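You operate a simulated robot arm through the tools that you are given. There is no shell and no other tool. Be economical: measure what you need, move in short steps, check, and stop when the job is done.

You are at the controls of a simulated two-armed robot. One attempt, no reset.

JOB
Take the green good ring and leave it on the top of the blue marking bench. Take the tall oval-flange gear motor marked "62" from the top of the shipping bench and leave it on the lower shelf of the shipping bench. Push the left drawer of the hose bench shut. Fetch the blue hose with the largest size on its label from the top of the grey tray beside the crimp press and set it on the top of the shipping bench. Close the right drawer of the hose bench. Push the dryer drawer shut. Put two of the green rings from the top of the long yellow-legged bench on the top of the valve stack bench. Take the black foam collar from the top of the long yellow-legged bench and leave it on the top of the small grey shelf. Fetch the steel adapter ring labelled "27" from the top of the long yellow-legged bench and set it on the top of the small grey shelf. Put the round grey housing labelled "75" from the top of the long yellow-legged bench on the square silver plate there and the round grey housing labelled "52" on the top of the small grey shelf. Do these in any order. Set down upright: tall oval-flange gear motor.

It is judged by the outcome, as a careful person would: the job done as asked, and still so three seconds after it is handed in. It fails if anything else is knocked over, pushed out of place, dropped, spilled or broken.

ROBOT AND FRAMES
Two 7-joint arms with fingered hands on one trunk, on a base that drives. Base frame: it is fixed to the floor where the robot stands at the start and does not move with it; the origin is under the middle of the robot, x ahead of it, y to its left, z up. Readings come in m, degrees, newtons and seconds.
The left shoulder is at the start at [0.134, 0.268, 0.882], the right one opposite. Places, roughly: black foam collar (9x9x4 cm) [6.1, -1.7, 0.8]; blue hose [2.5, 2.5, 0.75]; dryer drawer [5.4, 2.5, 0.9]; green good ring [0.5, 0, 0.75]; green ring [6.25, -1.75, 0.75]; left drawer of the hose bench [1.9, 2.2, 0.7]; lower shelf of the shipping bench [1, 0.1, 0.2]; right drawer of the hose bench [2.8, 2.2, 0.7]; round grey housing [6.25, -2.75, 0.75]; square silver plate [6.25, -3.5, 0.75]; steel adapter ring [6.5, -2.5, 0.75]; tall oval-flange gear motor [1, 0, 0.75]; top of the blue marking bench [-1.1, 2.6, 0.8]; top of the shipping bench [1, 0.1, 0.7]; top of the small grey shelf (16x57 cm) [6.42, -1.52, 1.12]; top of the valve stack bench [2.4, 0.1, 0.8]. Payload 5 kg a hand.
Tool frame (each hand has its own): the origin (TCP) lies between the finger pads and is the grasp point; the fingertips stand 0.052 m ahead of it; z points along the fingers, y is the line along which they close. The gripper opens to 0.176 m. The gripper's body begins 0.061 m behind the TCP. The gripper is a hand of 5 fingers: y runs from the thumb to the fingers, the wrist lies at [-0.026, -0.151, -0.269] in the tool frame, and closing takes about 1.5 s.
Orientation is told as [roll, pitch, yaw] about the base's x, y, z axes, in that order, counted from this pose: with the fingers straight down and the wrist toward the robot, the tool's x, y and z point along [0, 1, 0], [1, 0, 0] and [0, 0, -1] of the base frame.

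CONTROLS
- The arms move only by the tool send_rows. It takes "left_series", "right_series" or both (then of equal length, played together; a hand with none holds still); each is a list of rows, each a list of 6 numbers: the shift along the base's x, y, z in m, then the turn, a rotation vector about the base's x, y, z in degrees. In form: [[tx, ty, tz, rx, ry, rz], ...]. A call has 1 to 10 rows; each row shifts and turns the commanded pose from where the row before left it. "left_claw" and "right_claw" are, for a hand that has rows, the gripper command, from -1 (shut) to 1 (fully open), values between in proportion, set as the call begins (left out, the last holds). Each row takes 0.2 s and may step no farther than 0.05 m and 8.6 degrees from the row before; otherwise, or with a gripper value out of range, the whole call is refused. A pose out of reach is approached as far as the arm can. The call stops where the force on the tool passes 40 N (or 10 N more than at its start, if that is more) or the arm is blocked; 0.2 s more then pass. Each finger travels about 0.108 m/s and halts on what it meets, pressing with about 31 N; the grip force reading is that of the motor and also rises with nothing between the fingers. The clock runs only during rows and for 0.2 s after the last one: add rows that do not move to give the fingers time. It gives the time, the measured TCP pose, the force on the tool (base axes), the opening and the grip force at its end, in the units of the frame above (readings bear some noise), with the torque about the TCP (base axes, N m) and any sound that the robot's microphone picked up.
- Cameras (640 x 400 px; columns grow to the right, rows downward): "scene" is now at [0.2803, 0.0009, 1.0826]; the picture's right is [0.09, -1.00, -0.00], its down [-0.67, -0.06, -0.74] and it looks along [0.73, 0.07, -0.67] (base axes); focal length 214 px, centre (320, 200). "left" rides on the left gripper at [-0.102, -0.142, -0.203] in its tool frame; the picture's right is [-0.79, -0.29, 0.54], its down [0.56, -0.70, 0.44] and it looks along [0.25, 0.65, 0.72] (tool axes); focal length 275 px, centre (320, 200). "right" rides on the right gripper at [0.102, -0.142, -0.203] in its tool frame; the picture's right is [-0.79, 0.29, -0.54], its down [-0.56, -0.70, 0.44] and it looks along [-0.25, 0.65, 0.72] (tool axes); focal length 275 px, centre (320, 200). There is no depth. A picture from a camera that has moved, and an enlarged one, comes with that camera's place and axes in the base frame and with its lens. The place of the scene camera against the robot may be out by one fixed shift of up to 0.018 m in any direction.
- get_image(camera): a new picture of that camera. No time passes.
- raise_lower(by): slides the trunk up (or, below 0, down) by that many m; the arms and the scene camera ride with it, the base frame stays. It gives what a move gives, with no picture.
- base_move(legs): drives the robot by 1 to 6 legs, each [ahead, turn to the left] in m and degrees, along the robot's own axes; the way and the turn of a leg run together, so that a leg with both is an arc; at most 1.5 m and 180 degrees a leg. The arms and the cameras ride along, it lands a little off, and it stops where it bumps. It gives what a move gives.
- move_fingers(index, middle, ring, little, thumb_bend, thumb_turn, hand): sets how far each is bent, from 0 (flat) to 100 (curled in); at 30 the hand is open as for a grip, at 70 the pads meet at the TCP. One left out holds its place. A second passes; each finger stops where it meets its share of the squeeze, and holds until it gets a number again. A gripper value or a shape takes the hand back. It gives what a move gives, with no picture; readings hold the bend of each and the force on index, middle, ring, little, thumb and palm. thumb_turn goes from beside the hand (0) to across from the fingers (100), as for a grip.
- hand_shape(shape, hand): the hand has 5 fingers and takes this shape, open, in about a second: jaw (thumb against the fingers, like two jaws); tri (thumb and two fingers); tip (a fingertip pinch); poke (one finger out to press); point (the index stretched); flat (the hand flat); cup (the hand cupped); fist (a fist). The gripper value then closes the fingers along that shape, each until it touches; the sizes above hold for jaw. It gives what a move gives, with no picture.
- pan_tilt(pan, tilt): turns the head with the scene camera to pan (to the left, within 80 degrees either way) and tilt (down, from -29 to 69), counted from straight ahead of the robot. It gives what a move gives.
- close_up(camera, box): a new picture of the part [left, top, right, bottom] of that camera's present view, enlarged. No time passes.
- sign_off(): hands the job in; it is judged then, once.

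Work in short steps. Places have to be worked out from the pictures, the camera data and where the tool is seen: move nearer, look again, correct. Check each grasp and each placing, and mend what went wrong. You have 535 turns and 316 pictures in all, those below and enlarged ones among them. Open the grippers and draw the arms clear of the work before you hand the job in, unless the task says otherwise; then end with one line.

The tools are called after "Call:" by a JSON object that holds its "api" and its "payload". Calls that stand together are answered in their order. send_rows: Moves the arms, as the interface text tells. Its arguments: {"type":"object","properties":{"left_series":{"type":"array"},"left_claw":{"type":"number"},"right_series":{"type":"array"},"right_claw":{"type":"number"}},"required":[]} The other tools are called the same way: raise_lower (by) slides the trunk up or down; hand_shape (shape, hand) gives the hand a shape; move_fingers (index, middle, ring, little, thumb_bend, thumb_turn, hand) moves the fingers one by one; base_move (legs) drives the base; pan_tilt (pan, tilt) turns the head that bears the scene camera; get_image (camera) takes a picture; close_up (camera, box) takes an enlarged picture of a part of a camera's view; sign_off () hands the job in.

At the start:

```text
t: 0.0
left_eef_pos: [0.7096, 0.2297, 0.9406]
left_tool_rot: [0.0, 0.0, 0.0]
left_contact_force: [-0.2, 0.0, -0.3]
left_moment: [0.01, -0.02, 0.0]
left_opening: 0.1755
left_grasp_force: 0.1
left_shape: jaw
left_bend: [30.0, 30.0, 30.0, 30.0, 30.0, 98.0]
left_finger forces: [0.0, 0.1, 0.0, 0.0, 0.1, 0.1]
right_eef_pos: [0.736, -0.2582, 0.989]
right_tool_rot: [0.0, 0.1, -0.1]
right_contact_force: [1.0, 0.7, 0.0]
right_moment: [-0.02, 0.02, -0.03]
right_opening: 0.1757
right_grasp_force: 0.1
right_shape: jaw
right_bend: [30.0, 30.0, 30.0, 30.0, 30.0, 98.0]
right_finger forces: [0.0, 0.1, 0.1, 0.1, 0.0, 0.0]
trunk travel left (down, up): [-0.05, 0.751]
robot x, y, heading: [0.0023, -0.0018, 0.1]
head pan, tilt: [5.4, 41.6]
```

scene: 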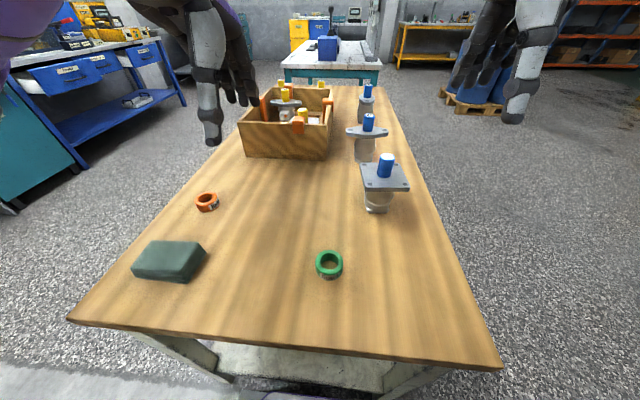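
right: 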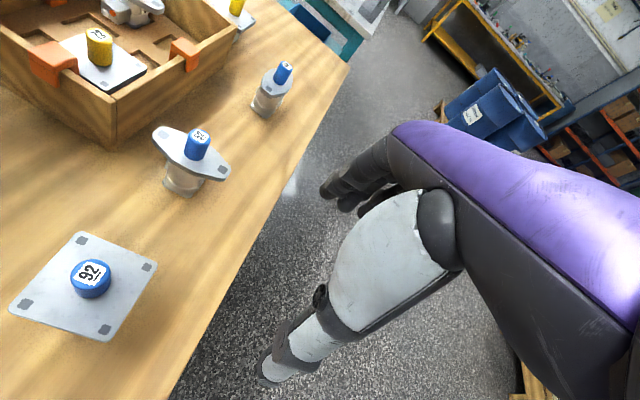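
left: 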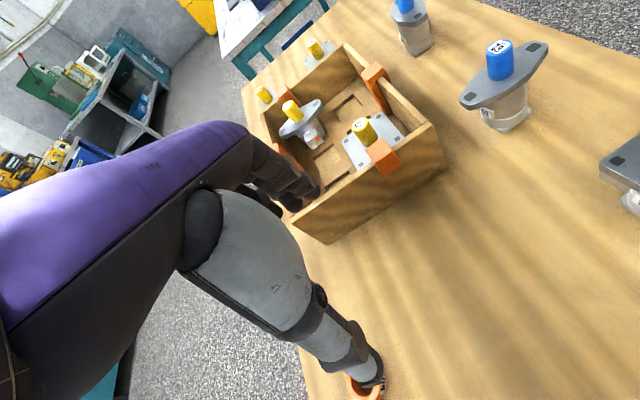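

I'll take close-ups first to read the motor labels.

Call:
{"api": "close_up", "payload": {"camera": "scene", "box": [230, 70, 430, 220]}}

Call:
{"api": "close_up", "payload": {"camera": "right", "box": [120, 40, 320, 210]}}

Call:
{"api": "close_up", "payload": {"camera": "left", "box": [240, 0, 560, 200]}}

```text
2.67 times, centred on (330, 145) of scene
camera zoom: at [0.2803, 0.0009, 1.0826], right [0.09, -1.0, 0.0], down [-0.67, -0.06, -0.74], along [0.73, 0.07, -0.67], focal length 572 px, centre (293, 347)
```

zoom: 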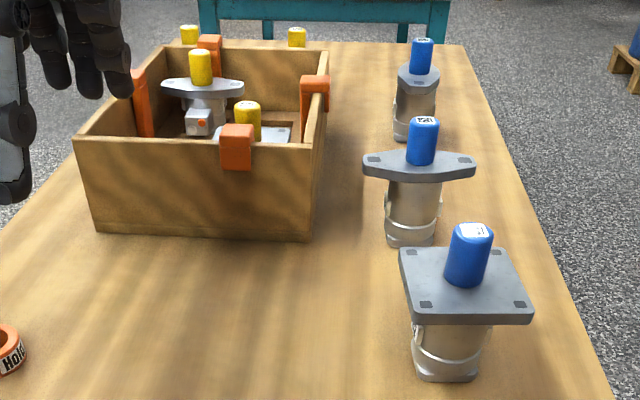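

```text
2.35 times, centred on (220, 125) of right
camera zoom: at [0.594, -0.1565, 1.1893], right [0.29, -0.79, 0.54], down [-0.7, -0.56, -0.44], along [0.65, -0.25, -0.72], focal length 648 px, centre (555, 376)
```

zoom: 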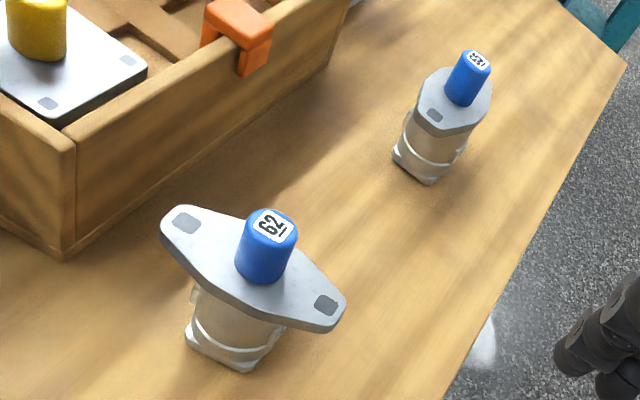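

```text
2.00 times, centred on (400, 100) of left
camera zoom: at [0.5666, 0.1272, 1.1429], right [-0.29, -0.79, -0.54], down [-0.7, 0.56, -0.44], along [0.65, 0.25, -0.72], focal length 551 px, centre (160, 400)
```

zoom: 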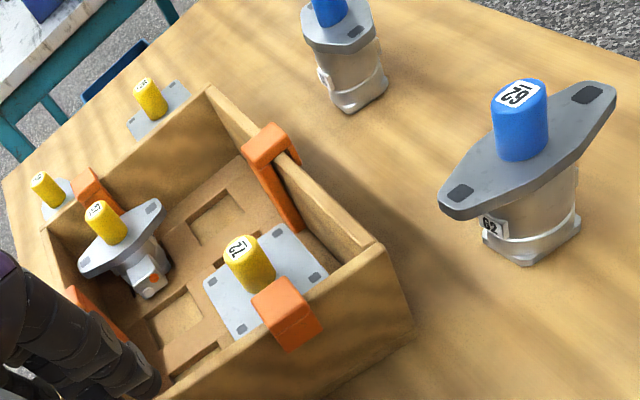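

Motor 62 is the middle one, with its axis near (0.86,-0.07), cap top z≈0.86, and the flange lying along y. I'll bring the right hand above it and check the alignment.

Call:
{"api": "send_rows", "payload": {"right_series": [[0.0244, 0.038, 0, 0, 0, 0], [0.0244, 0.038, 0, 0, 0, 0], [0.0244, 0.038, 0, 0, 0, 0], [0.0244, 0.038, 0, 0, 0, 0], [0.0244, 0.038, 0, 0, 0, 0], [0, 0, 0, 0, 0, 0]], "right_claw": 1}}

Call:
{"api": "get_image", "payload": {"camera": "right"}}

Call:
{"api": "get_image", "payload": {"camera": "scene"}}

Call:
{"api": "get_image", "payload": {"camera": "left"}}

```text
t: 1.4
left_eef_pos: [0.6966, 0.2303, 0.9504]
left_tool_rot: [0.0, -0.8, 0.0]
left_contact_force: [0.1, 1.0, 0.5]
left_moment: [-0.11, 0.0, 0.0]
left_opening: 0.1759
left_grasp_force: 0.1
left_shape: jaw
left_bend: [30.0, 30.0, 30.0, 30.0, 30.0, 98.0]
left_finger forces: [0.1, 0.0, 0.0, 0.0, 0.0, 0.1]
right_eef_pos: [0.8446, -0.0693, 0.9983]
right_tool_rot: [-0.1, -0.8, 0.0]
right_contact_force: [0.2, 0.3, 0.1]
right_moment: [-0.06, 0.01, -0.02]
right_opening: 0.1759
right_grasp_force: 0.0
right_shape: jaw
right_bend: [30.0, 30.0, 30.0, 30.0, 30.0, 97.0]
right_finger forces: [0.0, 0.0, 0.0, 0.0, 0.0, 0.0]
trunk travel left (down, up): [-0.05, 0.751]
robot x, y, heading: [-0.0037, -0.0021, -0.0]
head pan, tilt: [5.4, 41.6]
```

```text
309 pictures are left
camera right: at [0.6993, 0.0324, 1.1971], right [0.28, -0.79, 0.54], down [-0.7, -0.56, -0.45], along [0.66, -0.25, -0.71], focal length 275 px, centre (320, 200)
```

right: 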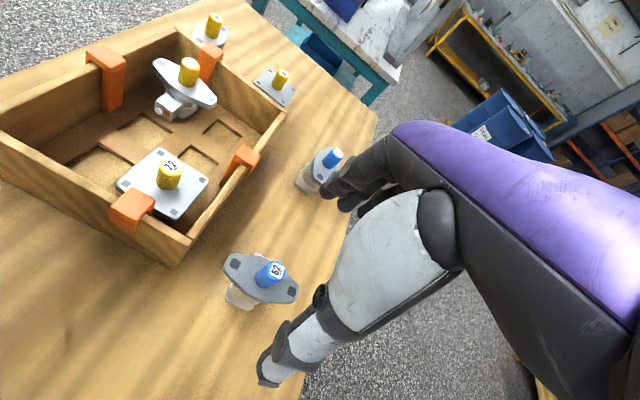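

```text
308 pictures are left
camera scene: at [0.2803, 0.0012, 1.0826], right [0.09, -1.0, 0.0], down [-0.67, -0.06, -0.74], along [0.73, 0.07, -0.67], focal length 214 px, centre (320, 200)
```

scene: 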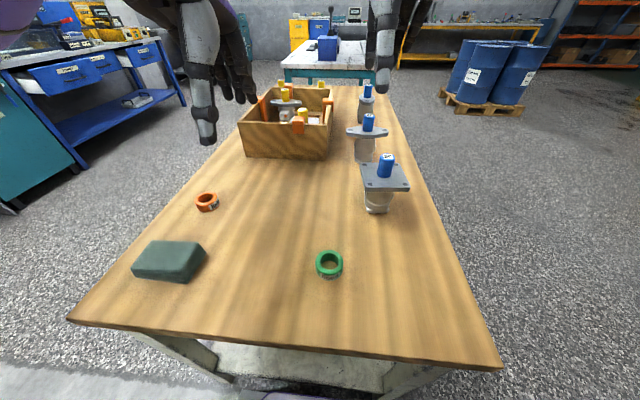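

```text
307 pictures are left
camera left: at [0.5512, 0.1277, 1.1502], right [-0.28, -0.79, -0.54], down [-0.7, 0.56, -0.45], along [0.66, 0.25, -0.71], focal length 275 px, centre (320, 200)
```

left: 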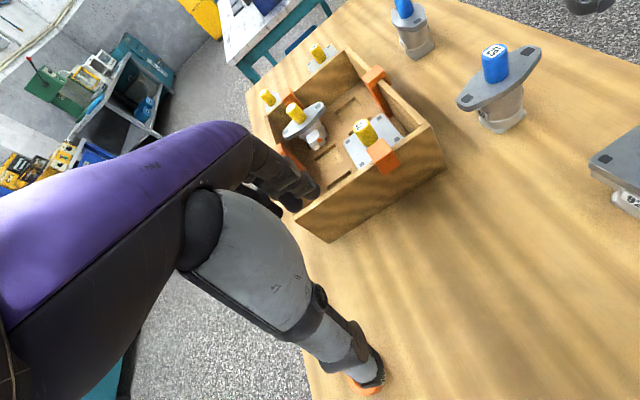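

The hand sits about 1.4 cm short in x. I'll shift it and descend partway, then look.

Call:
{"api": "send_rows", "payload": {"right_series": [[0.014, 0.001, -0.02, 0, 0, 0], [0, 0, -0.03, 0, 0, 0], [0, 0, -0.03, 0, 0, 0], [0, 0, -0.02, 0, 0, 0], [0, 0, 0, 0, 0, 0]]}}

Call:
{"api": "get_image", "payload": {"camera": "right"}}

Call:
{"api": "close_up", "payload": {"camera": "scene", "box": [260, 20, 480, 220]}}

Call:
{"api": "close_up", "payload": {"camera": "left", "box": [360, 0, 640, 200]}}

```text
t: 2.6
left_eef_pos: [0.6966, 0.2297, 0.9506]
left_tool_rot: [0.1, -0.7, 0.0]
left_contact_force: [-0.1, -0.4, 0.0]
left_moment: [0.0, -0.01, -0.05]
left_opening: 0.176
left_grasp_force: 0.2
left_shape: jaw
left_bend: [30.0, 30.0, 30.0, 30.0, 30.0, 98.0]
left_finger forces: [0.1, 0.0, 0.1, 0.0, 0.0, 0.1]
right_eef_pos: [0.8585, -0.0681, 0.8989]
right_tool_rot: [0.0, -0.9, 0.0]
right_contact_force: [-0.5, -0.7, 1.4]
right_moment: [0.0, -0.01, -0.02]
right_opening: 0.1757
right_grasp_force: 0.1
right_shape: jaw
right_bend: [30.0, 30.0, 30.0, 30.0, 30.0, 97.0]
right_finger forces: [0.0, 0.1, 0.0, 0.0, 0.0, 0.0]
trunk travel left (down, up): [-0.05, 0.751]
robot x, y, heading: [-0.0018, -0.0031, -0.1]
head pan, tilt: [5.4, 41.6]
```

```text
306 pictures are left
camera right: at [0.7132, 0.0343, 1.097], right [0.28, -0.79, 0.54], down [-0.7, -0.56, -0.45], along [0.66, -0.25, -0.71], focal length 275 px, centre (320, 200)
```

right: 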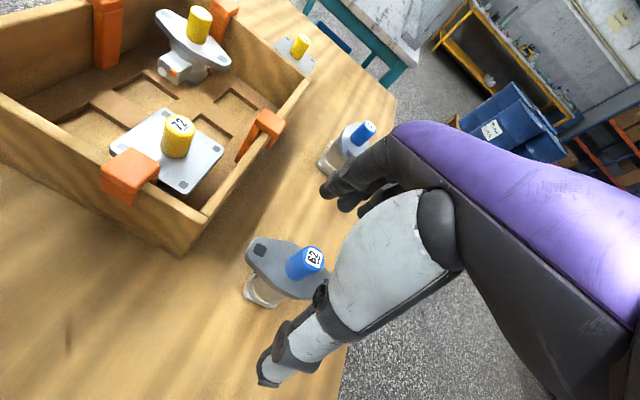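

```text
2.00 times, centred on (370, 120) of scene
camera zoom: at [0.2801, 0.0009, 1.0828], right [0.09, -1.0, 0.0], down [-0.67, -0.06, -0.74], along [0.74, 0.07, -0.67], focal length 429 px, centre (220, 360)
```

zoom: 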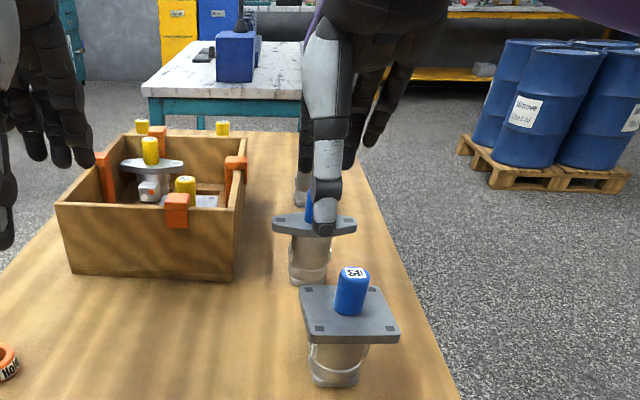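

```text
2.00 times, centred on (500, 100) of left
camera zoom: at [0.551, 0.1274, 1.1506], right [-0.28, -0.79, -0.54], down [-0.7, 0.56, -0.45], along [0.66, 0.25, -0.71], focal length 551 px, centre (-40, 400)
```

zoom: 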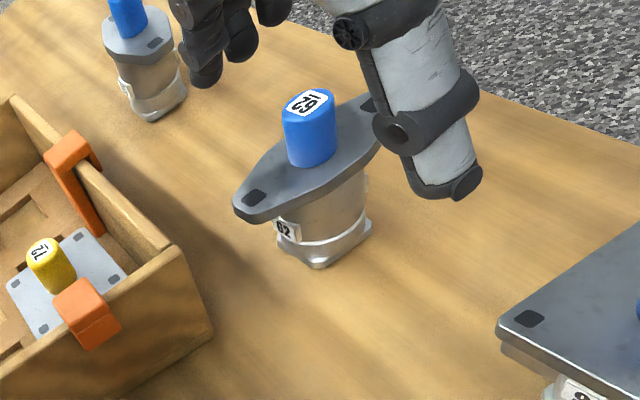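

The hand straddles the motor cleanly in x, so I'll descend to the flange.

Call:
{"api": "send_rows", "payload": {"right_series": [[0.001, 0, -0.03, 0, 0, 0], [0, 0, -0.03, 0, 0, 0], [0, 0, -0.025, 0, 0, 0], [0, 0, 0, 0, 0, 0]]}}

Call:
{"api": "close_up", "payload": {"camera": "left", "box": [360, 0, 640, 200]}}

Call:
{"api": "close_up", "payload": {"camera": "scene", "box": [260, 20, 480, 220]}}

```text
t: 3.6
left_eef_pos: [0.6956, 0.2298, 0.9501]
left_tool_rot: [-0.1, -0.8, 0.0]
left_contact_force: [-1.3, 0.5, 0.9]
left_moment: [0.05, -0.02, 0.04]
left_opening: 0.1759
left_grasp_force: 0.2
left_shape: jaw
left_bend: [30.0, 30.0, 30.0, 30.0, 30.0, 98.0]
left_finger forces: [0.1, 0.1, 0.0, 0.0, 0.0, 0.0]
right_eef_pos: [0.8593, -0.0691, 0.8131]
right_tool_rot: [0.0, -0.8, 0.1]
right_contact_force: [-1.2, 0.0, 1.1]
right_moment: [0.02, -0.03, -0.02]
right_opening: 0.1759
right_grasp_force: 0.0
right_shape: jaw
right_bend: [30.0, 30.0, 30.0, 30.0, 30.0, 97.0]
right_finger forces: [0.1, 0.0, 0.0, 0.0, 0.0, 0.0]
trunk travel left (down, up): [-0.05, 0.751]
robot x, y, heading: [-0.0017, 0.0026, -0.2]
head pan, tilt: [5.4, 41.6]
```

```text
2.00 times, centred on (500, 100) of left
camera zoom: at [0.5506, 0.1273, 1.151], right [-0.28, -0.79, -0.54], down [-0.7, 0.56, -0.45], along [0.66, 0.25, -0.71], focal length 551 px, centre (-40, 400)
```

zoom: 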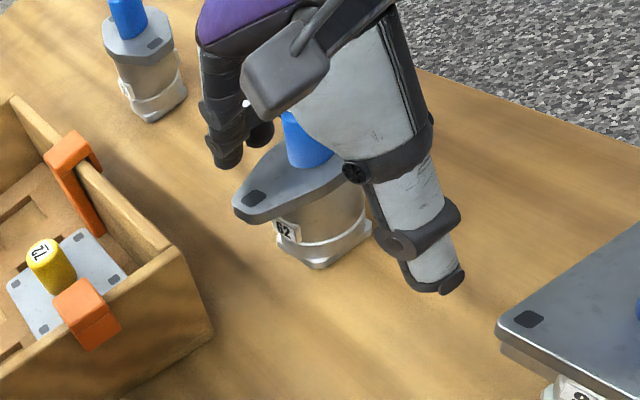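

```text
2.00 times, centred on (370, 120) of scene
camera zoom: at [0.2799, 0.0008, 1.083], right [0.09, -1.0, 0.0], down [-0.67, -0.06, -0.74], along [0.74, 0.07, -0.67], focal length 429 px, centre (220, 360)
```

zoom: 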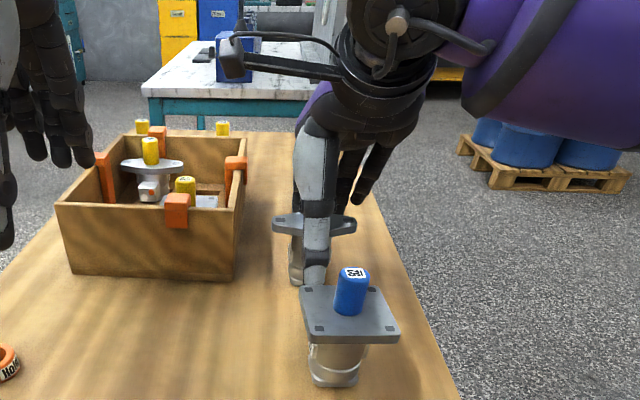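

Now I'll close the fingers around the flange and body.

Call:
{"api": "send_rows", "payload": {"right_series": [[0, 0, 0, 0, 0, 0], [0, 0, 0, 0, 0, 0], [0, 0, 0, 0, 0, 0], [0, 0, 0, 0, 0, 0], [0, 0, 0, 0, 0, 0], [0, 0, 0, 0, 0, 0], [0, 0, 0, 0, 0, 0], [0, 0, 0, 0, 0, 0]], "right_claw": -1}}

Call:
{"api": "close_up", "payload": {"camera": "left", "box": [360, 0, 640, 200]}}

```text
t: 5.4
left_eef_pos: [0.6973, 0.2306, 0.9507]
left_tool_rot: [-0.1, -0.8, 0.0]
left_contact_force: [0.8, 0.5, 0.1]
left_moment: [0.01, -0.03, 0.01]
left_opening: 0.176
left_grasp_force: 0.1
left_shape: jaw
left_bend: [30.0, 30.0, 30.0, 30.0, 30.0, 98.0]
left_finger forces: [0.0, 0.1, 0.1, 0.0, 0.0, 0.1]
right_eef_pos: [0.8589, -0.0669, 0.8139]
right_tool_rot: [0.1, -0.7, 0.0]
right_contact_force: [-4.5, 1.9, 7.5]
right_moment: [0.04, 0.09, 0.05]
right_opening: 0.0754
right_grasp_force: 31.3
right_shape: jaw
right_bend: [74.0, 39.0, 39.0, 40.0, 76.0, 100.0]
right_finger forces: [12.9, 10.1, 0.0, 0.0, 28.1, 0.1]
trunk travel left (down, up): [-0.05, 0.751]
robot x, y, heading: [0.0027, -0.0016, -0.1]
head pan, tilt: [5.4, 41.6]
```

```text
2.00 times, centred on (500, 100) of left
camera zoom: at [0.5506, 0.1275, 1.1507], right [-0.28, -0.79, -0.54], down [-0.7, 0.56, -0.45], along [0.66, 0.25, -0.71], focal length 551 px, centre (-40, 400)
```

zoom: 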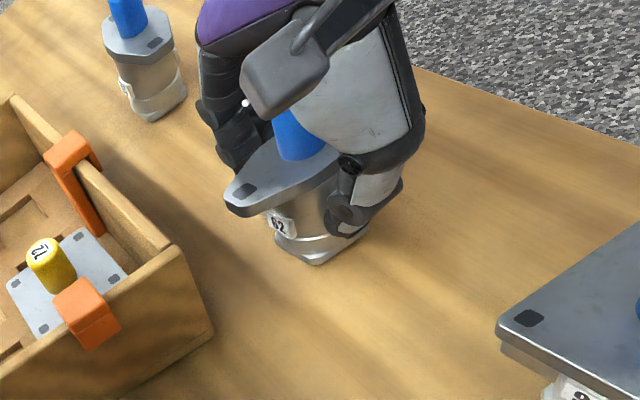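

The index, middle and thumb are holding, so I'll lift a little and check.

Call:
{"api": "send_rows", "payload": {"right_series": [[0, 0, 0.02, 0, 0, 0], [0, 0, 0.03, 0, 0, 0], [0, 0, 0.03, 0, 0, 0], [0, 0, 0, 0, 0, 0]]}}

Call:
{"api": "close_up", "payload": {"camera": "left", "box": [360, 0, 640, 200]}}

```text
t: 6.4
left_eef_pos: [0.696, 0.2306, 0.9484]
left_tool_rot: [0.0, -0.7, -0.1]
left_contact_force: [0.7, 0.9, -0.2]
left_moment: [-0.08, 0.07, 0.01]
left_opening: 0.1759
left_grasp_force: 0.2
left_shape: jaw
left_bend: [30.0, 30.0, 30.0, 30.0, 30.0, 98.0]
left_finger forces: [0.0, 0.1, 0.0, 0.0, 0.0, 0.0]
right_eef_pos: [0.8603, -0.0663, 0.8907]
right_tool_rot: [-0.2, -0.6, 0.0]
right_contact_force: [1.2, 0.2, -10.1]
right_moment: [0.0, 0.2, 0.03]
right_opening: 0.0755
right_grasp_force: 31.0
right_shape: jaw
right_bend: [73.0, 39.0, 39.0, 40.0, 76.0, 100.0]
right_finger forces: [14.3, 10.8, 0.0, 0.0, 23.7, 0.1]
trunk travel left (down, up): [-0.05, 0.751]
robot x, y, heading: [0.0016, 0.002, 0.1]
head pan, tilt: [5.4, 41.6]
```

```text
2.00 times, centred on (500, 100) of left
camera zoom: at [0.5524, 0.1274, 1.1491], right [-0.28, -0.79, -0.54], down [-0.7, 0.56, -0.45], along [0.66, 0.25, -0.71], focal length 551 px, centre (-40, 400)
```

zoom: 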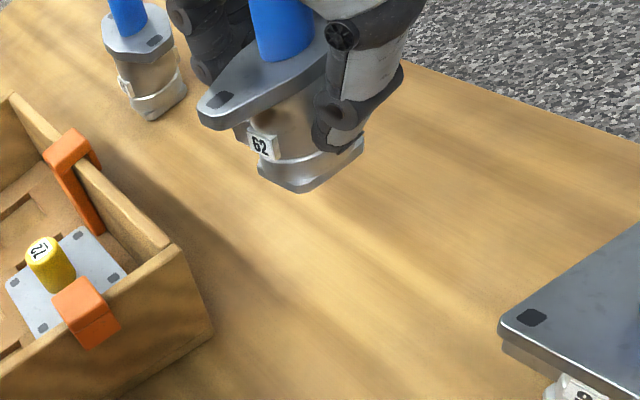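

The motor is held well. I'll raise it clear and back the robot off to see the lower shelf.

Call:
{"api": "send_rows", "payload": {"right_series": [[0, 0, 0.04, 0, 0, 0], [0, 0, 0.04, 0, 0, 0], [0, 0, 0.04, 0, 0, 0], [0, 0, 0, 0, 0, 0]]}}

Call:
{"api": "base_move", "payload": {"legs": [[-0.5, 0]]}}

Call:
{"api": "pan_tilt", "payload": {"pan": 0, "tilt": 50}}

Call:
{"api": "get_image", "payload": {"camera": "scene"}}

```text
t: 7.4
left_eef_pos: [0.6977, 0.2301, 0.9481]
left_tool_rot: [0.1, -0.6, 0.0]
left_contact_force: [1.1, 0.3, -1.3]
left_moment: [-0.07, 0.12, -0.04]
left_opening: 0.1757
left_grasp_force: 0.1
left_shape: jaw
left_bend: [30.0, 30.0, 30.0, 30.0, 30.0, 98.0]
left_finger forces: [0.1, 0.1, 0.0, 0.0, 0.0, 0.0]
right_eef_pos: [0.862, -0.0672, 1.0098]
right_tool_rot: [0.0, -0.5, 0.1]
right_contact_force: [0.4, 0.3, -10.8]
right_moment: [-0.02, 0.25, 0.02]
right_opening: 0.0754
right_grasp_force: 30.8
right_shape: jaw
right_bend: [73.0, 39.0, 39.0, 40.0, 76.0, 100.0]
right_finger forces: [14.1, 10.6, 0.1, 0.0, 23.7, 0.0]
trunk travel left (down, up): [-0.05, 0.751]
robot x, y, heading: [-0.0012, -0.0012, -0.0]
head pan, tilt: [5.4, 41.6]
```

```text
t: 11.2
left_eef_pos: [0.2, 0.2293, 0.9501]
left_tool_rot: [0.0, -0.7, 0.0]
left_contact_force: [0.9, 0.2, 0.2]
left_moment: [-0.02, -0.04, -0.02]
left_opening: 0.1757
left_grasp_force: 0.1
left_shape: jaw
left_bend: [30.0, 30.0, 30.0, 30.0, 30.0, 98.0]
left_finger forces: [0.0, 0.0, 0.0, 0.0, 0.0, 0.0]
right_eef_pos: [0.3635, -0.067, 1.0134]
right_tool_rot: [0.0, -0.7, -0.1]
right_contact_force: [0.3, -0.2, -7.4]
right_moment: [0.0, 0.13, -0.04]
right_opening: 0.0755
right_grasp_force: 30.7
right_shape: jaw
right_bend: [73.0, 39.0, 39.0, 40.0, 76.0, 100.0]
right_finger forces: [14.0, 10.6, 0.0, 0.0, 23.6, 0.0]
trunk travel left (down, up): [-0.05, 0.751]
robot x, y, heading: [-0.4954, -0.0017, -0.1]
head pan, tilt: [5.4, 41.6]
```

```text
t: 11.9
left_eef_pos: [0.186, 0.2272, 0.9616]
left_tool_rot: [-0.2, -1.9, -0.3]
left_contact_force: [-0.4, 0.3, 0.8]
left_moment: [0.0, -0.1, 0.05]
left_opening: 0.176
left_grasp_force: 0.1
left_shape: jaw
left_bend: [30.0, 30.0, 30.0, 30.0, 30.0, 98.0]
left_finger forces: [0.0, 0.0, 0.0, 0.1, 0.1, 0.1]
right_eef_pos: [0.3478, -0.0677, 1.0263]
right_tool_rot: [0.0, -1.7, -0.2]
right_contact_force: [-1.3, -0.5, -7.3]
right_moment: [-0.02, 0.13, -0.02]
right_opening: 0.0653
right_grasp_force: 31.0
right_shape: jaw
right_bend: [74.0, 42.0, 40.0, 40.0, 79.0, 100.0]
right_finger forces: [9.5, 3.3, 0.1, 0.0, 11.1, 0.0]
trunk travel left (down, up): [-0.05, 0.751]
robot x, y, heading: [-0.4962, -0.0013, -0.0]
head pan, tilt: [0.0, 50.0]
```

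```text
299 pictures are left
camera scene: at [-0.2236, -0.0071, 1.0714], right [0.0, -1.0, 0.0], down [-0.77, 0.0, -0.63], along [0.63, 0.0, -0.77], focal length 214 px, centre (320, 200)
```

scene: 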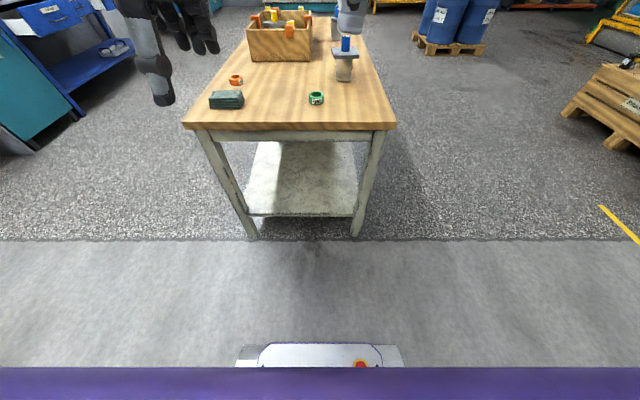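

The grip changed (opening 0.0755 → 0.0653), so the motor may have shifted. I'll look straight away.

Call:
{"api": "get_image", "payload": {"camera": "right"}}

Call:
{"api": "get_image", "payload": {"camera": "left"}}

Call:
{"api": "close_up", "payload": {"camera": "scene", "box": [250, 0, 410, 110]}}

```text
298 pictures are left
camera right: at [0.2002, 0.0341, 1.2234], right [0.27, -0.79, 0.55], down [-0.69, -0.56, -0.46], along [0.67, -0.25, -0.7], focal length 275 px, centre (320, 200)
```

right: 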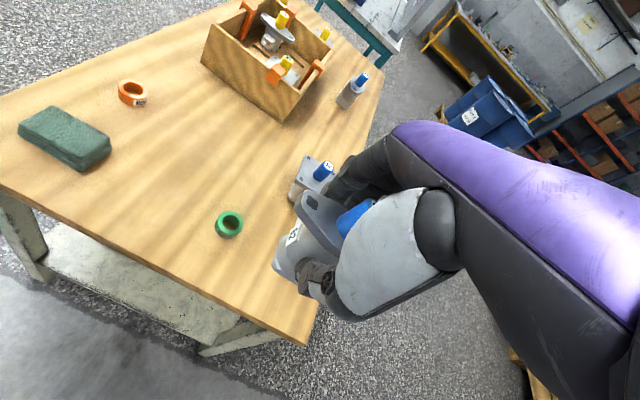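

```text
297 pictures are left
camera left: at [0.0378, 0.1268, 1.1593], right [-0.27, -0.79, -0.55], down [-0.69, 0.56, -0.47], along [0.67, 0.25, -0.7], focal length 275 px, centre (320, 200)
```

left: 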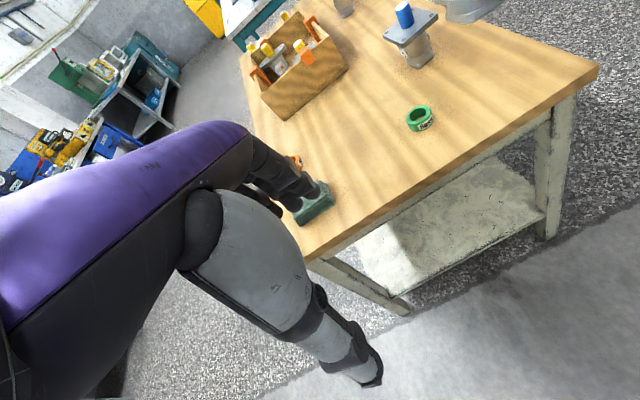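

```text
3.64 times, centred on (330, 55) of scene
camera zoom: at [-0.2236, -0.0071, 1.0714], right [0.0, -1.0, 0.0], down [-0.77, 0.0, -0.63], along [0.63, 0.0, -0.77], focal length 780 px, centre (284, 727)
```

zoom: 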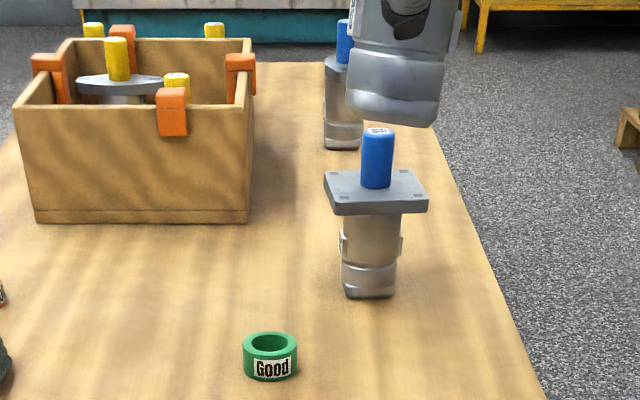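

Call:
{"api": "close_up", "payload": {"camera": "right", "box": [240, 130, 420, 330]}}

Call:
{"api": "pan_tilt", "payload": {"pan": 0, "tilt": 25}}

Call:
{"api": "get_image", "payload": {"camera": "scene"}}

```text
2.00 times, centred on (330, 230) of right
camera zoom: at [0.2002, 0.0341, 1.2234], right [0.27, -0.79, 0.55], down [-0.69, -0.56, -0.46], along [0.67, -0.25, -0.7], focal length 551 px, centre (300, 140)
```

zoom: 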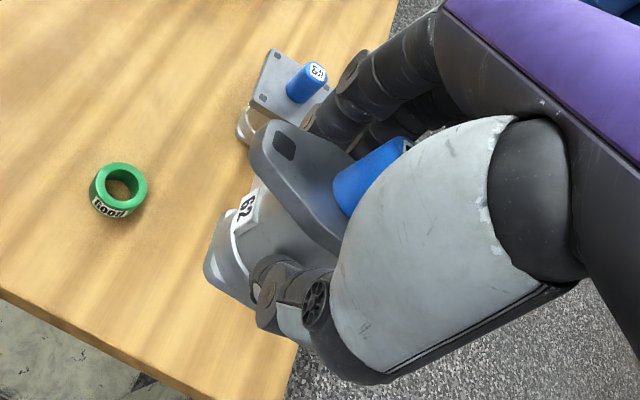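

```text
t: 12.8
left_eef_pos: [0.188, 0.2279, 0.9597]
left_tool_rot: [-0.2, -1.6, -0.4]
left_contact_force: [-0.4, 0.2, -0.2]
left_moment: [-0.02, -0.03, -0.01]
left_opening: 0.1757
left_grasp_force: 0.0
left_shape: jaw
left_bend: [30.0, 30.0, 30.0, 30.0, 30.0, 98.0]
left_finger forces: [0.0, 0.0, 0.1, 0.0, 0.0, 0.1]
right_eef_pos: [0.3487, -0.0675, 1.0231]
right_tool_rot: [0.0, -1.5, -0.1]
right_contact_force: [0.0, 0.2, -9.3]
right_moment: [0.02, 0.27, 0.02]
right_opening: 0.0652
right_grasp_force: 30.7
right_shape: jaw
right_bend: [74.0, 42.0, 40.0, 40.0, 79.0, 100.0]
right_finger forces: [9.5, 3.3, 0.0, 0.0, 10.9, 0.0]
trunk travel left (down, up): [-0.05, 0.751]
robot x, y, heading: [-0.4976, 0.0031, -0.2]
head pan, tilt: [0.0, 25.0]
```

```text
294 pictures are left
camera scene: at [-0.2068, -0.0072, 1.1079], right [0.0, -1.0, 0.0], down [-0.44, 0.0, -0.9], along [0.9, 0.0, -0.44], focal length 214 px, centre (320, 200)
```

scene: 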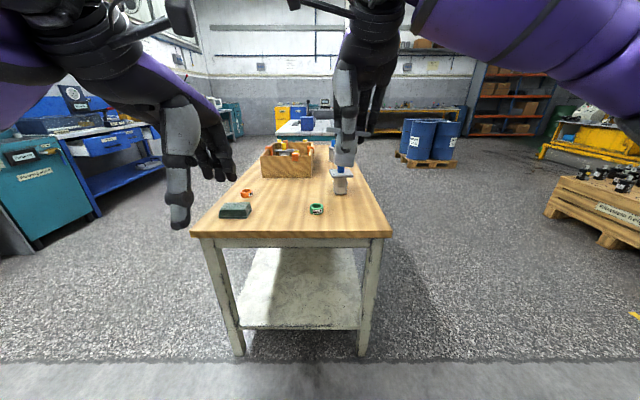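

The motor is still vertical, just yawed a bit in the grip. The bench edge is near x≈0.31, the shelf front at x≈0.38 and the shelf z≈0.2. I'll draw the hand back in front of the bench gently.

Call:
{"api": "send_rows", "payload": {"right_series": [[-0.015, 0.0, 0, 0, 0, 0], [-0.025, 0.003, 0, 0, 0, 0], [-0.03, 0.003, 0, 0, 0, 0], [-0.03, 0.003, 0, 0, 0, 0], [-0.03, 0.003, 0, 0, 0, 0], [-0.03, 0.003, 0, 0, 0, 0], [-0.025, 0.003, 0, 0, 0, 0], [-0.015, 0, 0, 0, 0, 0], [0, 0, 0, 0, 0, 0]]}}

Call:
{"api": "close_up", "payload": {"camera": "right", "box": [240, 130, 420, 330]}}

```text
t: 14.8
left_eef_pos: [0.1882, 0.2284, 0.9597]
left_tool_rot: [-0.2, -1.6, -0.4]
left_contact_force: [0.0, 0.2, 0.3]
left_moment: [0.02, 0.0, 0.04]
left_opening: 0.1759
left_grasp_force: 0.0
left_shape: jaw
left_bend: [30.0, 30.0, 30.0, 30.0, 30.0, 98.0]
left_finger forces: [0.0, 0.0, 0.0, 0.1, 0.0, 0.1]
right_eef_pos: [0.1501, -0.0514, 1.0241]
right_tool_rot: [0.0, -1.4, -0.2]
right_contact_force: [-0.9, 0.2, -9.9]
right_moment: [0.03, 0.32, -0.01]
right_opening: 0.0649
right_grasp_force: 30.9
right_shape: jaw
right_bend: [74.0, 42.0, 39.0, 40.0, 79.0, 100.0]
right_finger forces: [9.5, 3.5, 0.1, 0.0, 10.9, 0.1]
trunk travel left (down, up): [-0.05, 0.751]
robot x, y, heading: [-0.4951, 0.0031, -0.3]
head pan, tilt: [0.0, 25.0]
```

```text
2.00 times, centred on (330, 230) of right
camera zoom: at [0.0022, 0.0516, 1.2207], right [0.27, -0.79, 0.55], down [-0.69, -0.56, -0.46], along [0.67, -0.25, -0.7], focal length 551 px, centre (300, 140)
```

zoom: 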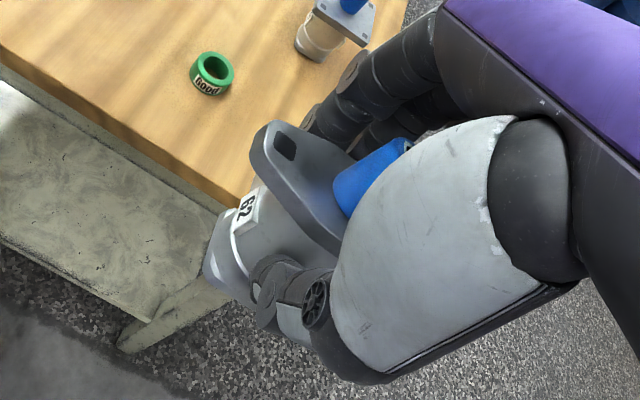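

The hold is stable. I'll lower the hand in front of the bench.

Call:
{"api": "send_rows", "payload": {"right_series": [[0, 0, -0.02, 0, 0, 0], [0, 0, -0.035, 0, 0, 0], [0, 0, -0.04, 0, 0, 0], [0, 0, -0.04, 0, 0, 0], [0, 0, -0.04, 0, 0, 0], [0, 0, -0.04, 0, 0, 0], [0, 0, -0.04, 0, 0, 0], [0, 0, -0.04, 0, 0, 0], [0, 0, -0.03, 0, 0, 0], [0, 0, -0.02, 0, 0, 0]]}}

Call:
{"api": "send_rows", "payload": {"right_series": [[0, 0, -0.02, 0, 0, 0], [0, 0, -0.035, 0, 0, 0], [0, 0, -0.04, 0, 0, 0], [0, 0, -0.04, 0, 0, 0], [0, 0, -0.04, 0, 0, 0], [0, 0, -0.04, 0, 0, 0], [0, 0, -0.04, 0, 0, 0], [0, 0, -0.03, 0, 0, 0], [0, 0, -0.02, 0, 0, 0]]}}

Call:
{"api": "pan_tilt", "payload": {"pan": 0, "tilt": 45}}

Call:
{"api": "get_image", "payload": {"camera": "scene"}}

Call:
{"api": "get_image", "payload": {"camera": "left"}}

Call:
{"api": "get_image", "payload": {"camera": "right"}}

```text
t: 17.0
left_eef_pos: [0.1888, 0.2285, 0.9578]
left_tool_rot: [-0.1, -1.6, -0.3]
left_contact_force: [0.6, 0.1, -0.8]
left_moment: [-0.03, 0.05, -0.04]
left_opening: 0.1757
left_grasp_force: 0.0
left_shape: jaw
left_bend: [30.0, 30.0, 30.0, 30.0, 30.0, 98.0]
left_finger forces: [0.1, 0.1, 0.0, 0.1, 0.0, 0.0]
right_eef_pos: [0.1502, -0.0506, 0.6794]
right_tool_rot: [0.0, -1.5, 0.0]
right_contact_force: [1.7, 0.4, -8.4]
right_moment: [0.03, 0.35, 0.06]
right_opening: 0.065
right_grasp_force: 31.0
right_shape: jaw
right_bend: [74.0, 42.0, 39.0, 40.0, 79.0, 100.0]
right_finger forces: [9.4, 3.5, 0.0, 0.0, 10.4, 0.1]
trunk travel left (down, up): [-0.05, 0.751]
robot x, y, heading: [-0.4946, -0.0003, -0.1]
head pan, tilt: [0.0, 25.0]
```

```text
t: 19.0
left_eef_pos: [0.1877, 0.2288, 0.9592]
left_tool_rot: [-0.3, -1.6, -0.3]
left_contact_force: [0.5, -0.4, 0.7]
left_moment: [0.01, 0.03, -0.06]
left_opening: 0.1759
left_grasp_force: 0.1
left_shape: jaw
left_bend: [30.0, 30.0, 30.0, 30.0, 30.0, 98.0]
left_finger forces: [0.1, 0.0, 0.0, 0.1, 0.0, 0.1]
right_eef_pos: [0.1498, -0.0484, 0.3739]
right_tool_rot: [0.0, -1.5, -0.1]
right_contact_force: [1.0, 0.4, -8.5]
right_moment: [0.01, 0.29, 0.01]
right_opening: 0.0649
right_grasp_force: 31.0
right_shape: jaw
right_bend: [74.0, 42.0, 39.0, 40.0, 79.0, 100.0]
right_finger forces: [9.1, 3.5, 0.1, 0.0, 10.4, 0.0]
trunk travel left (down, up): [-0.05, 0.751]
robot x, y, heading: [-0.5018, -0.0014, -0.0]
head pan, tilt: [0.0, 25.0]
```

```text
t: 19.9
left_eef_pos: [0.1885, 0.2274, 0.9587]
left_tool_rot: [-0.1, -1.6, -0.2]
left_contact_force: [-0.1, 0.0, 0.4]
left_moment: [0.05, 0.03, 0.0]
left_opening: 0.1762
left_grasp_force: 0.0
left_shape: jaw
left_bend: [30.0, 30.0, 30.0, 30.0, 30.0, 98.0]
left_finger forces: [0.0, 0.0, 0.1, 0.0, 0.0, 0.0]
right_eef_pos: [0.149, -0.0504, 0.3736]
right_tool_rot: [0.0, -1.5, -0.1]
right_contact_force: [0.9, -0.8, -8.8]
right_moment: [0.03, 0.25, 0.0]
right_opening: 0.0649
right_grasp_force: 31.2
right_shape: jaw
right_bend: [74.0, 42.0, 39.0, 40.0, 79.0, 100.0]
right_finger forces: [9.1, 3.5, 0.1, 0.1, 10.2, 0.0]
trunk travel left (down, up): [-0.05, 0.751]
robot x, y, heading: [-0.4972, -0.0008, -0.2]
head pan, tilt: [0.0, 45.0]
```

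```text
292 pictures are left
camera scene: at [-0.2182, -0.0071, 1.0776], right [0.0, -1.0, 0.0], down [-0.72, 0.0, -0.7], along [0.7, 0.0, -0.72], focal length 214 px, centre (320, 200)
```

scene: 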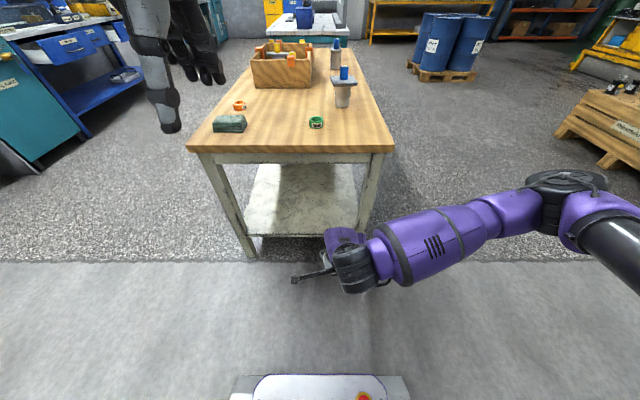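

```text
291 pictures are left
camera left: at [0.0395, 0.1267, 1.1578], right [-0.28, -0.79, -0.55], down [-0.69, 0.56, -0.46], along [0.67, 0.25, -0.7], focal length 275 px, centre (320, 200)
```

left: 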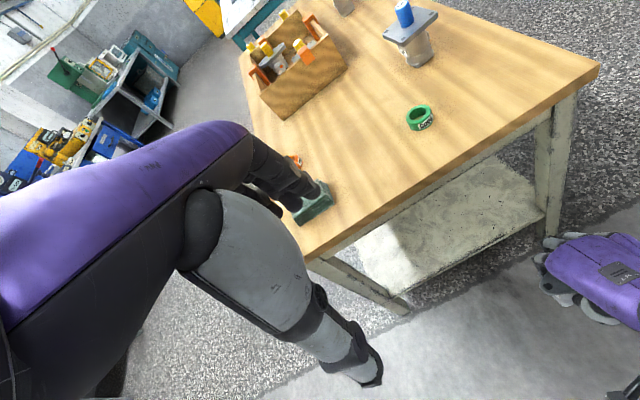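

```text
290 pictures are left
camera right: at [0.0013, 0.052, 0.5715], right [0.27, -0.79, 0.55], down [-0.69, -0.56, -0.46], along [0.67, -0.25, -0.7], focal length 275 px, centre (320, 200)
```

right: 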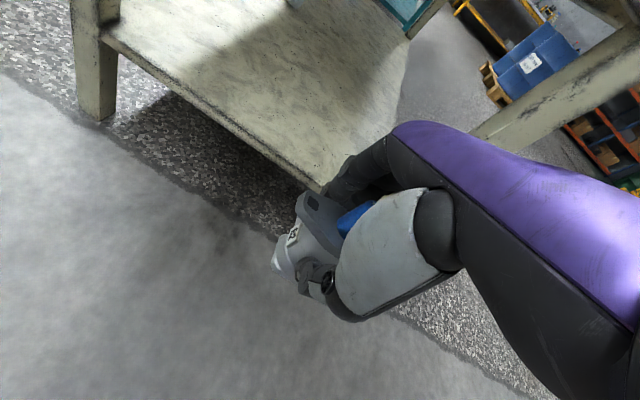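

The forearm comes in from the side and would meet the front-right leg, so I'll place the motor from the bench's open long right side instead. First I raise the left hand, then drive around with modest legs.

Call:
{"api": "send_rows", "payload": {"left_series": [[0, 0, 0.04, 0, 0, 0], [0, 0, 0.04, 0, 0, 0], [-0.03, 0, 0.04, 0, 0, 0], [-0.03, 0, 0.04, 0, 0, 0], [-0.03, 0, 0, 0, 0, 0]]}}

Call:
{"api": "base_move", "payload": {"legs": [[0, -45]]}}

Call:
{"api": "get_image", "payload": {"camera": "scene"}}

Call:
{"api": "close_up", "payload": {"camera": "right", "box": [240, 130, 420, 330]}}

```text
t: 21.1
left_eef_pos: [0.0998, 0.2291, 1.1188]
left_tool_rot: [0.1, -1.5, 0.0]
left_contact_force: [0.5, -0.9, 0.5]
left_moment: [0.05, -0.02, 0.02]
left_opening: 0.1762
left_grasp_force: 0.0
left_shape: jaw
left_bend: [30.0, 30.0, 30.0, 30.0, 30.0, 98.0]
left_finger forces: [0.1, 0.0, 0.1, 0.0, 0.0, 0.0]
right_eef_pos: [0.1487, -0.0507, 0.3742]
right_tool_rot: [0.0, -1.5, -0.1]
right_contact_force: [-0.8, 0.2, -8.4]
right_moment: [0.04, 0.27, 0.01]
right_opening: 0.0651
right_grasp_force: 31.0
right_shape: jaw
right_bend: [74.0, 42.0, 39.0, 40.0, 79.0, 100.0]
right_finger forces: [9.2, 3.6, 0.0, 0.0, 10.4, 0.0]
trunk travel left (down, up): [-0.05, 0.751]
robot x, y, heading: [-0.4968, 0.0004, 0.0]
head pan, tilt: [0.0, 45.0]
```

```text
t: 24.5
left_eef_pos: [0.0859, -0.2577, 1.1187]
left_tool_rot: [0.0, -1.5, -45.2]
left_contact_force: [-0.6, -0.6, -0.6]
left_moment: [0.0, -0.02, -0.02]
left_opening: 0.1758
left_grasp_force: 0.0
left_shape: jaw
left_bend: [30.0, 30.0, 30.0, 30.0, 30.0, 98.0]
left_finger forces: [0.0, 0.1, 0.1, 0.1, 0.0, 0.0]
right_eef_pos: [-0.0768, -0.4912, 0.3741]
right_tool_rot: [-0.1, -1.5, -45.1]
right_contact_force: [0.9, 0.1, -8.9]
right_moment: [0.22, 0.14, 0.03]
right_opening: 0.0652
right_grasp_force: 30.5
right_shape: jaw
right_bend: [74.0, 42.0, 39.0, 40.0, 79.0, 100.0]
right_finger forces: [9.2, 3.8, 0.0, 0.0, 10.5, 0.1]
trunk travel left (down, up): [-0.05, 0.751]
robot x, y, heading: [-0.48, 0.0166, -45.0]
head pan, tilt: [0.0, 45.0]
```

```text
289 pictures are left
camera scene: at [-0.2796, -0.1795, 1.0776], right [-0.71, -0.71, 0.0], down [-0.51, 0.51, -0.7], along [0.49, -0.49, -0.72], focal length 214 px, centre (320, 200)
```

scene: 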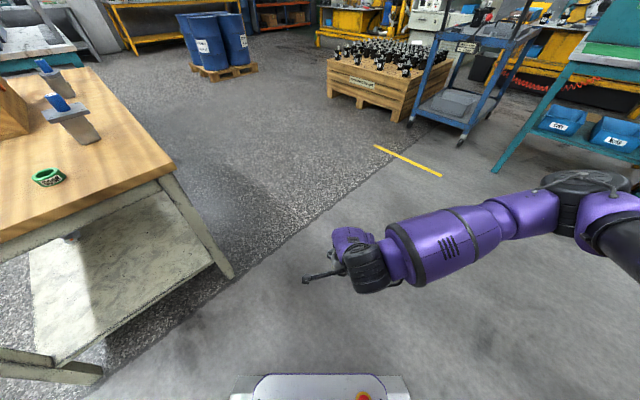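

```text
2.00 times, centred on (330, 230) of right
camera zoom: at [-0.1078, -0.3151, 0.5714], right [-0.37, -0.75, 0.55], down [-0.88, 0.1, -0.46], along [0.29, -0.65, -0.7], focal length 551 px, centre (300, 140)
```

zoom: 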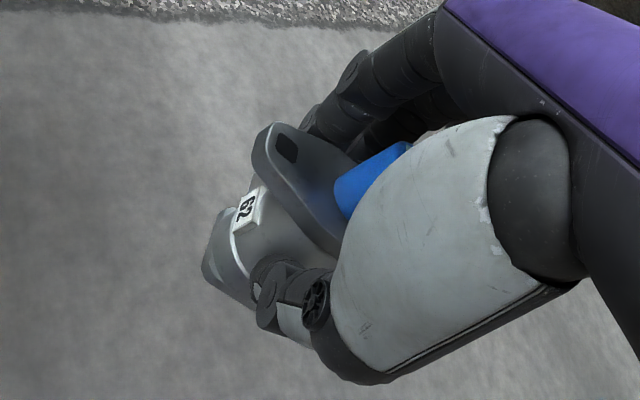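

The motor is stable, so I'll drive on diagonally and turn to face the bench's right side.

Call:
{"api": "base_move", "payload": {"legs": [[0.65, 0], [0.65, 0]]}}

Call:
{"api": "base_move", "payload": {"legs": [[0, 45], [0.38, 0], [0, 90]]}}

Call:
{"api": "get_image", "payload": {"camera": "scene"}}

Call:
{"api": "get_image", "payload": {"camera": "right"}}

```text
t: 33.8
left_eef_pos: [0.9951, -1.1713, 1.1256]
left_tool_rot: [0.1, -2.3, -45.2]
left_contact_force: [-0.7, 0.2, -0.1]
left_moment: [-0.02, 0.06, 0.01]
left_opening: 0.1757
left_grasp_force: 0.1
left_shape: jaw
left_bend: [30.0, 30.0, 30.0, 30.0, 30.0, 98.0]
left_finger forces: [0.0, 0.1, 0.0, 0.1, 0.1, 0.0]
right_eef_pos: [0.8403, -1.4101, 0.3834]
right_tool_rot: [0.0, -2.2, -45.3]
right_contact_force: [-0.4, 0.4, 0.1]
right_moment: [0.02, 0.0, -0.05]
right_opening: 0.0582
right_grasp_force: 30.6
right_shape: jaw
right_bend: [75.0, 43.0, 40.0, 40.0, 82.0, 100.0]
right_finger forces: [0.1, 0.0, 0.0, 0.0, 0.0, 0.1]
trunk travel left (down, up): [-0.05, 0.751]
robot x, y, heading: [0.4406, -0.901, -45.0]
head pan, tilt: [0.0, 45.0]
```

```text
t: 45.8
left_eef_pos: [0.6267, -0.3378, 1.1338]
left_tool_rot: [0.1, -3.2, 89.5]
left_contact_force: [0.1, -0.1, 0.6]
left_moment: [0.01, 0.05, 0.01]
left_opening: 0.1756
left_grasp_force: 0.0
left_shape: jaw
left_bend: [30.0, 30.0, 30.0, 30.0, 30.0, 97.0]
left_finger forces: [0.1, 0.1, 0.0, 0.0, 0.1, 0.1]
right_eef_pos: [0.9075, -0.2716, 0.3913]
right_tool_rot: [0.0, -3.0, 89.5]
right_contact_force: [0.2, 0.3, 0.6]
right_moment: [-0.01, 0.01, 0.02]
right_opening: 0.0584
right_grasp_force: 31.0
right_shape: jaw
right_bend: [75.0, 43.0, 40.0, 40.0, 82.0, 100.0]
right_finger forces: [0.0, 0.0, 0.0, 0.0, 0.0, 0.0]
trunk travel left (down, up): [-0.05, 0.751]
robot x, y, heading: [0.8678, -0.9059, 89.3]
head pan, tilt: [0.0, 45.0]
```

```text
287 pictures are left
camera scene: at [0.8823, -0.6443, 1.0778], right [1.0, -0.01, 0.0], down [-0.01, -0.72, -0.7], along [0.01, 0.7, -0.72], focal length 214 px, centre (320, 200)
```

scene: 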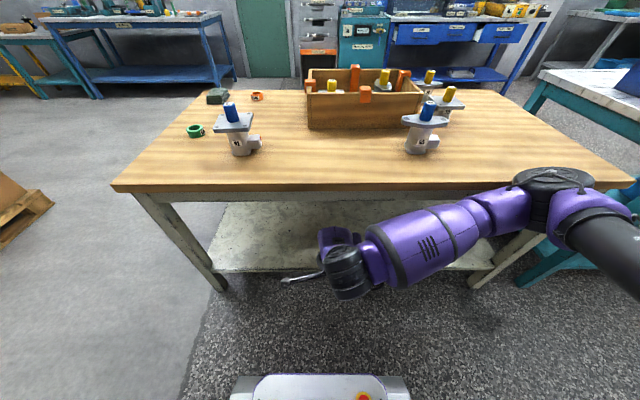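

```text
286 pictures are left
camera right: at [0.8036, -0.4231, 0.5847], right [0.79, 0.25, 0.55], down [0.55, -0.68, -0.48], along [0.26, 0.69, -0.68], focal length 275 px, centre (320, 200)
```

right: 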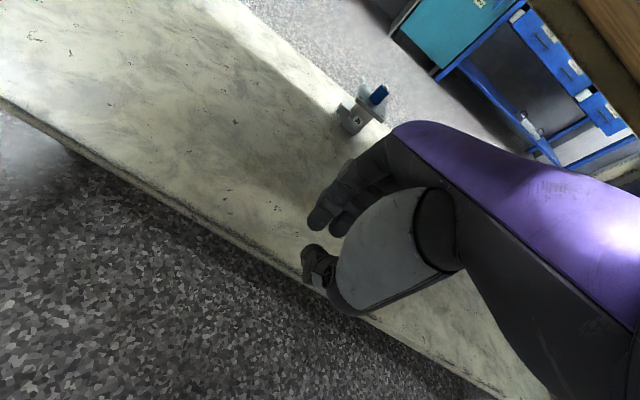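

The hand is empty, so the motor slipped out during the diagonal drive. I need to find it, so I'll pan the head to look.

Call:
{"api": "pan_tilt", "payload": {"pan": 78, "tilt": 45}}

Call:
{"api": "get_image", "payload": {"camera": "scene"}}

Call:
{"api": "pan_tilt", "payload": {"pan": -78, "tilt": 45}}

Call:
{"api": "get_image", "payload": {"camera": "scene"}}

```text
t: 47.4
left_eef_pos: [0.6293, -0.355, 1.1413]
left_tool_rot: [0.0, -3.8, 89.4]
left_contact_force: [0.1, 0.0, -0.7]
left_moment: [-0.02, -0.13, -0.02]
left_opening: 0.1758
left_grasp_force: 0.1
left_shape: jaw
left_bend: [30.0, 30.0, 30.0, 30.0, 30.0, 98.0]
left_finger forces: [0.1, 0.0, 0.0, 0.1, 0.1, 0.0]
right_eef_pos: [0.9103, -0.2773, 0.4001]
right_tool_rot: [0.0, -3.8, 89.5]
right_contact_force: [-0.7, 0.1, 0.4]
right_moment: [-0.02, -0.02, 0.01]
right_opening: 0.0581
right_grasp_force: 30.9
right_shape: jaw
right_bend: [75.0, 43.0, 40.0, 40.0, 82.0, 100.0]
right_finger forces: [0.0, 0.0, 0.0, 0.0, 0.0, 0.1]
trunk travel left (down, up): [-0.05, 0.751]
robot x, y, heading: [0.8709, -0.9059, 89.1]
head pan, tilt: [78.0, 45.0]
```

```text
285 pictures are left
camera scene: at [0.8021, -0.7078, 1.0786], right [0.22, 0.97, -0.01], down [0.69, -0.17, -0.7], along [-0.69, 0.15, -0.71], focal length 214 px, centre (320, 200)
```

scene: 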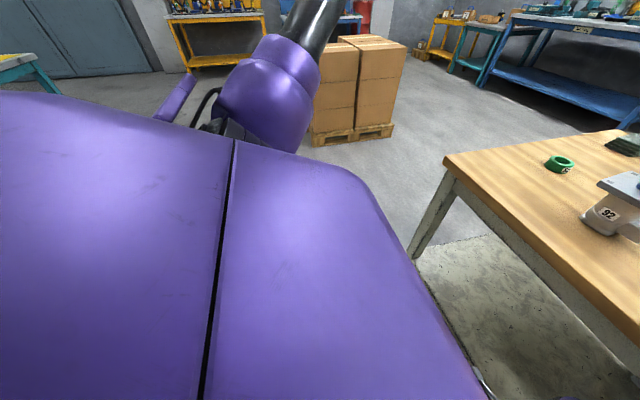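

```text
t: 49.8
left_eef_pos: [0.63, -0.3551, 1.14]
left_tool_rot: [0.1, -3.9, 89.6]
left_contact_force: [-0.9, -0.4, 0.1]
left_moment: [0.03, 0.04, -0.03]
left_opening: 0.1758
left_grasp_force: 0.0
left_shape: jaw
left_bend: [30.0, 30.0, 30.0, 30.0, 30.0, 98.0]
left_finger forces: [0.0, 0.0, 0.0, 0.1, 0.0, 0.0]
right_eef_pos: [0.9112, -0.2768, 0.3994]
right_tool_rot: [0.0, -3.8, 89.5]
right_contact_force: [0.5, -1.7, -0.8]
right_moment: [0.04, -0.01, 0.0]
right_opening: 0.0584
right_grasp_force: 31.7
right_shape: jaw
right_bend: [75.0, 43.0, 40.0, 40.0, 82.0, 100.0]
right_finger forces: [0.0, 0.1, 0.0, 0.0, 0.0, 0.0]
trunk travel left (down, up): [-0.05, 0.751]
robot x, y, heading: [0.8722, -0.9056, 89.2]
head pan, tilt: [-78.0, 45.0]
```

```text
284 pictures are left
camera scene: at [0.9615, -0.71, 1.0786], right [0.19, -0.98, 0.01], down [-0.69, -0.15, -0.7], along [0.69, 0.13, -0.71], focal length 214 px, centre (320, 200)
```

scene: 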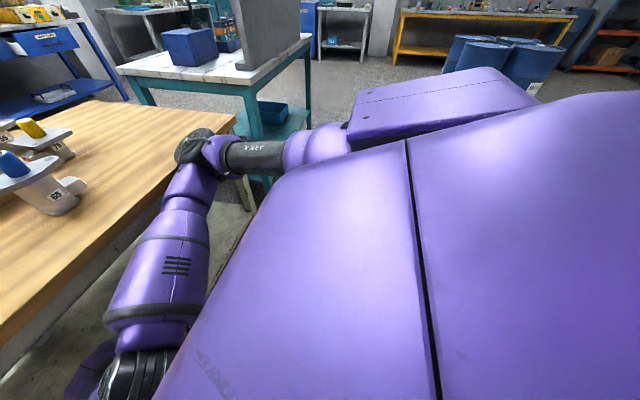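

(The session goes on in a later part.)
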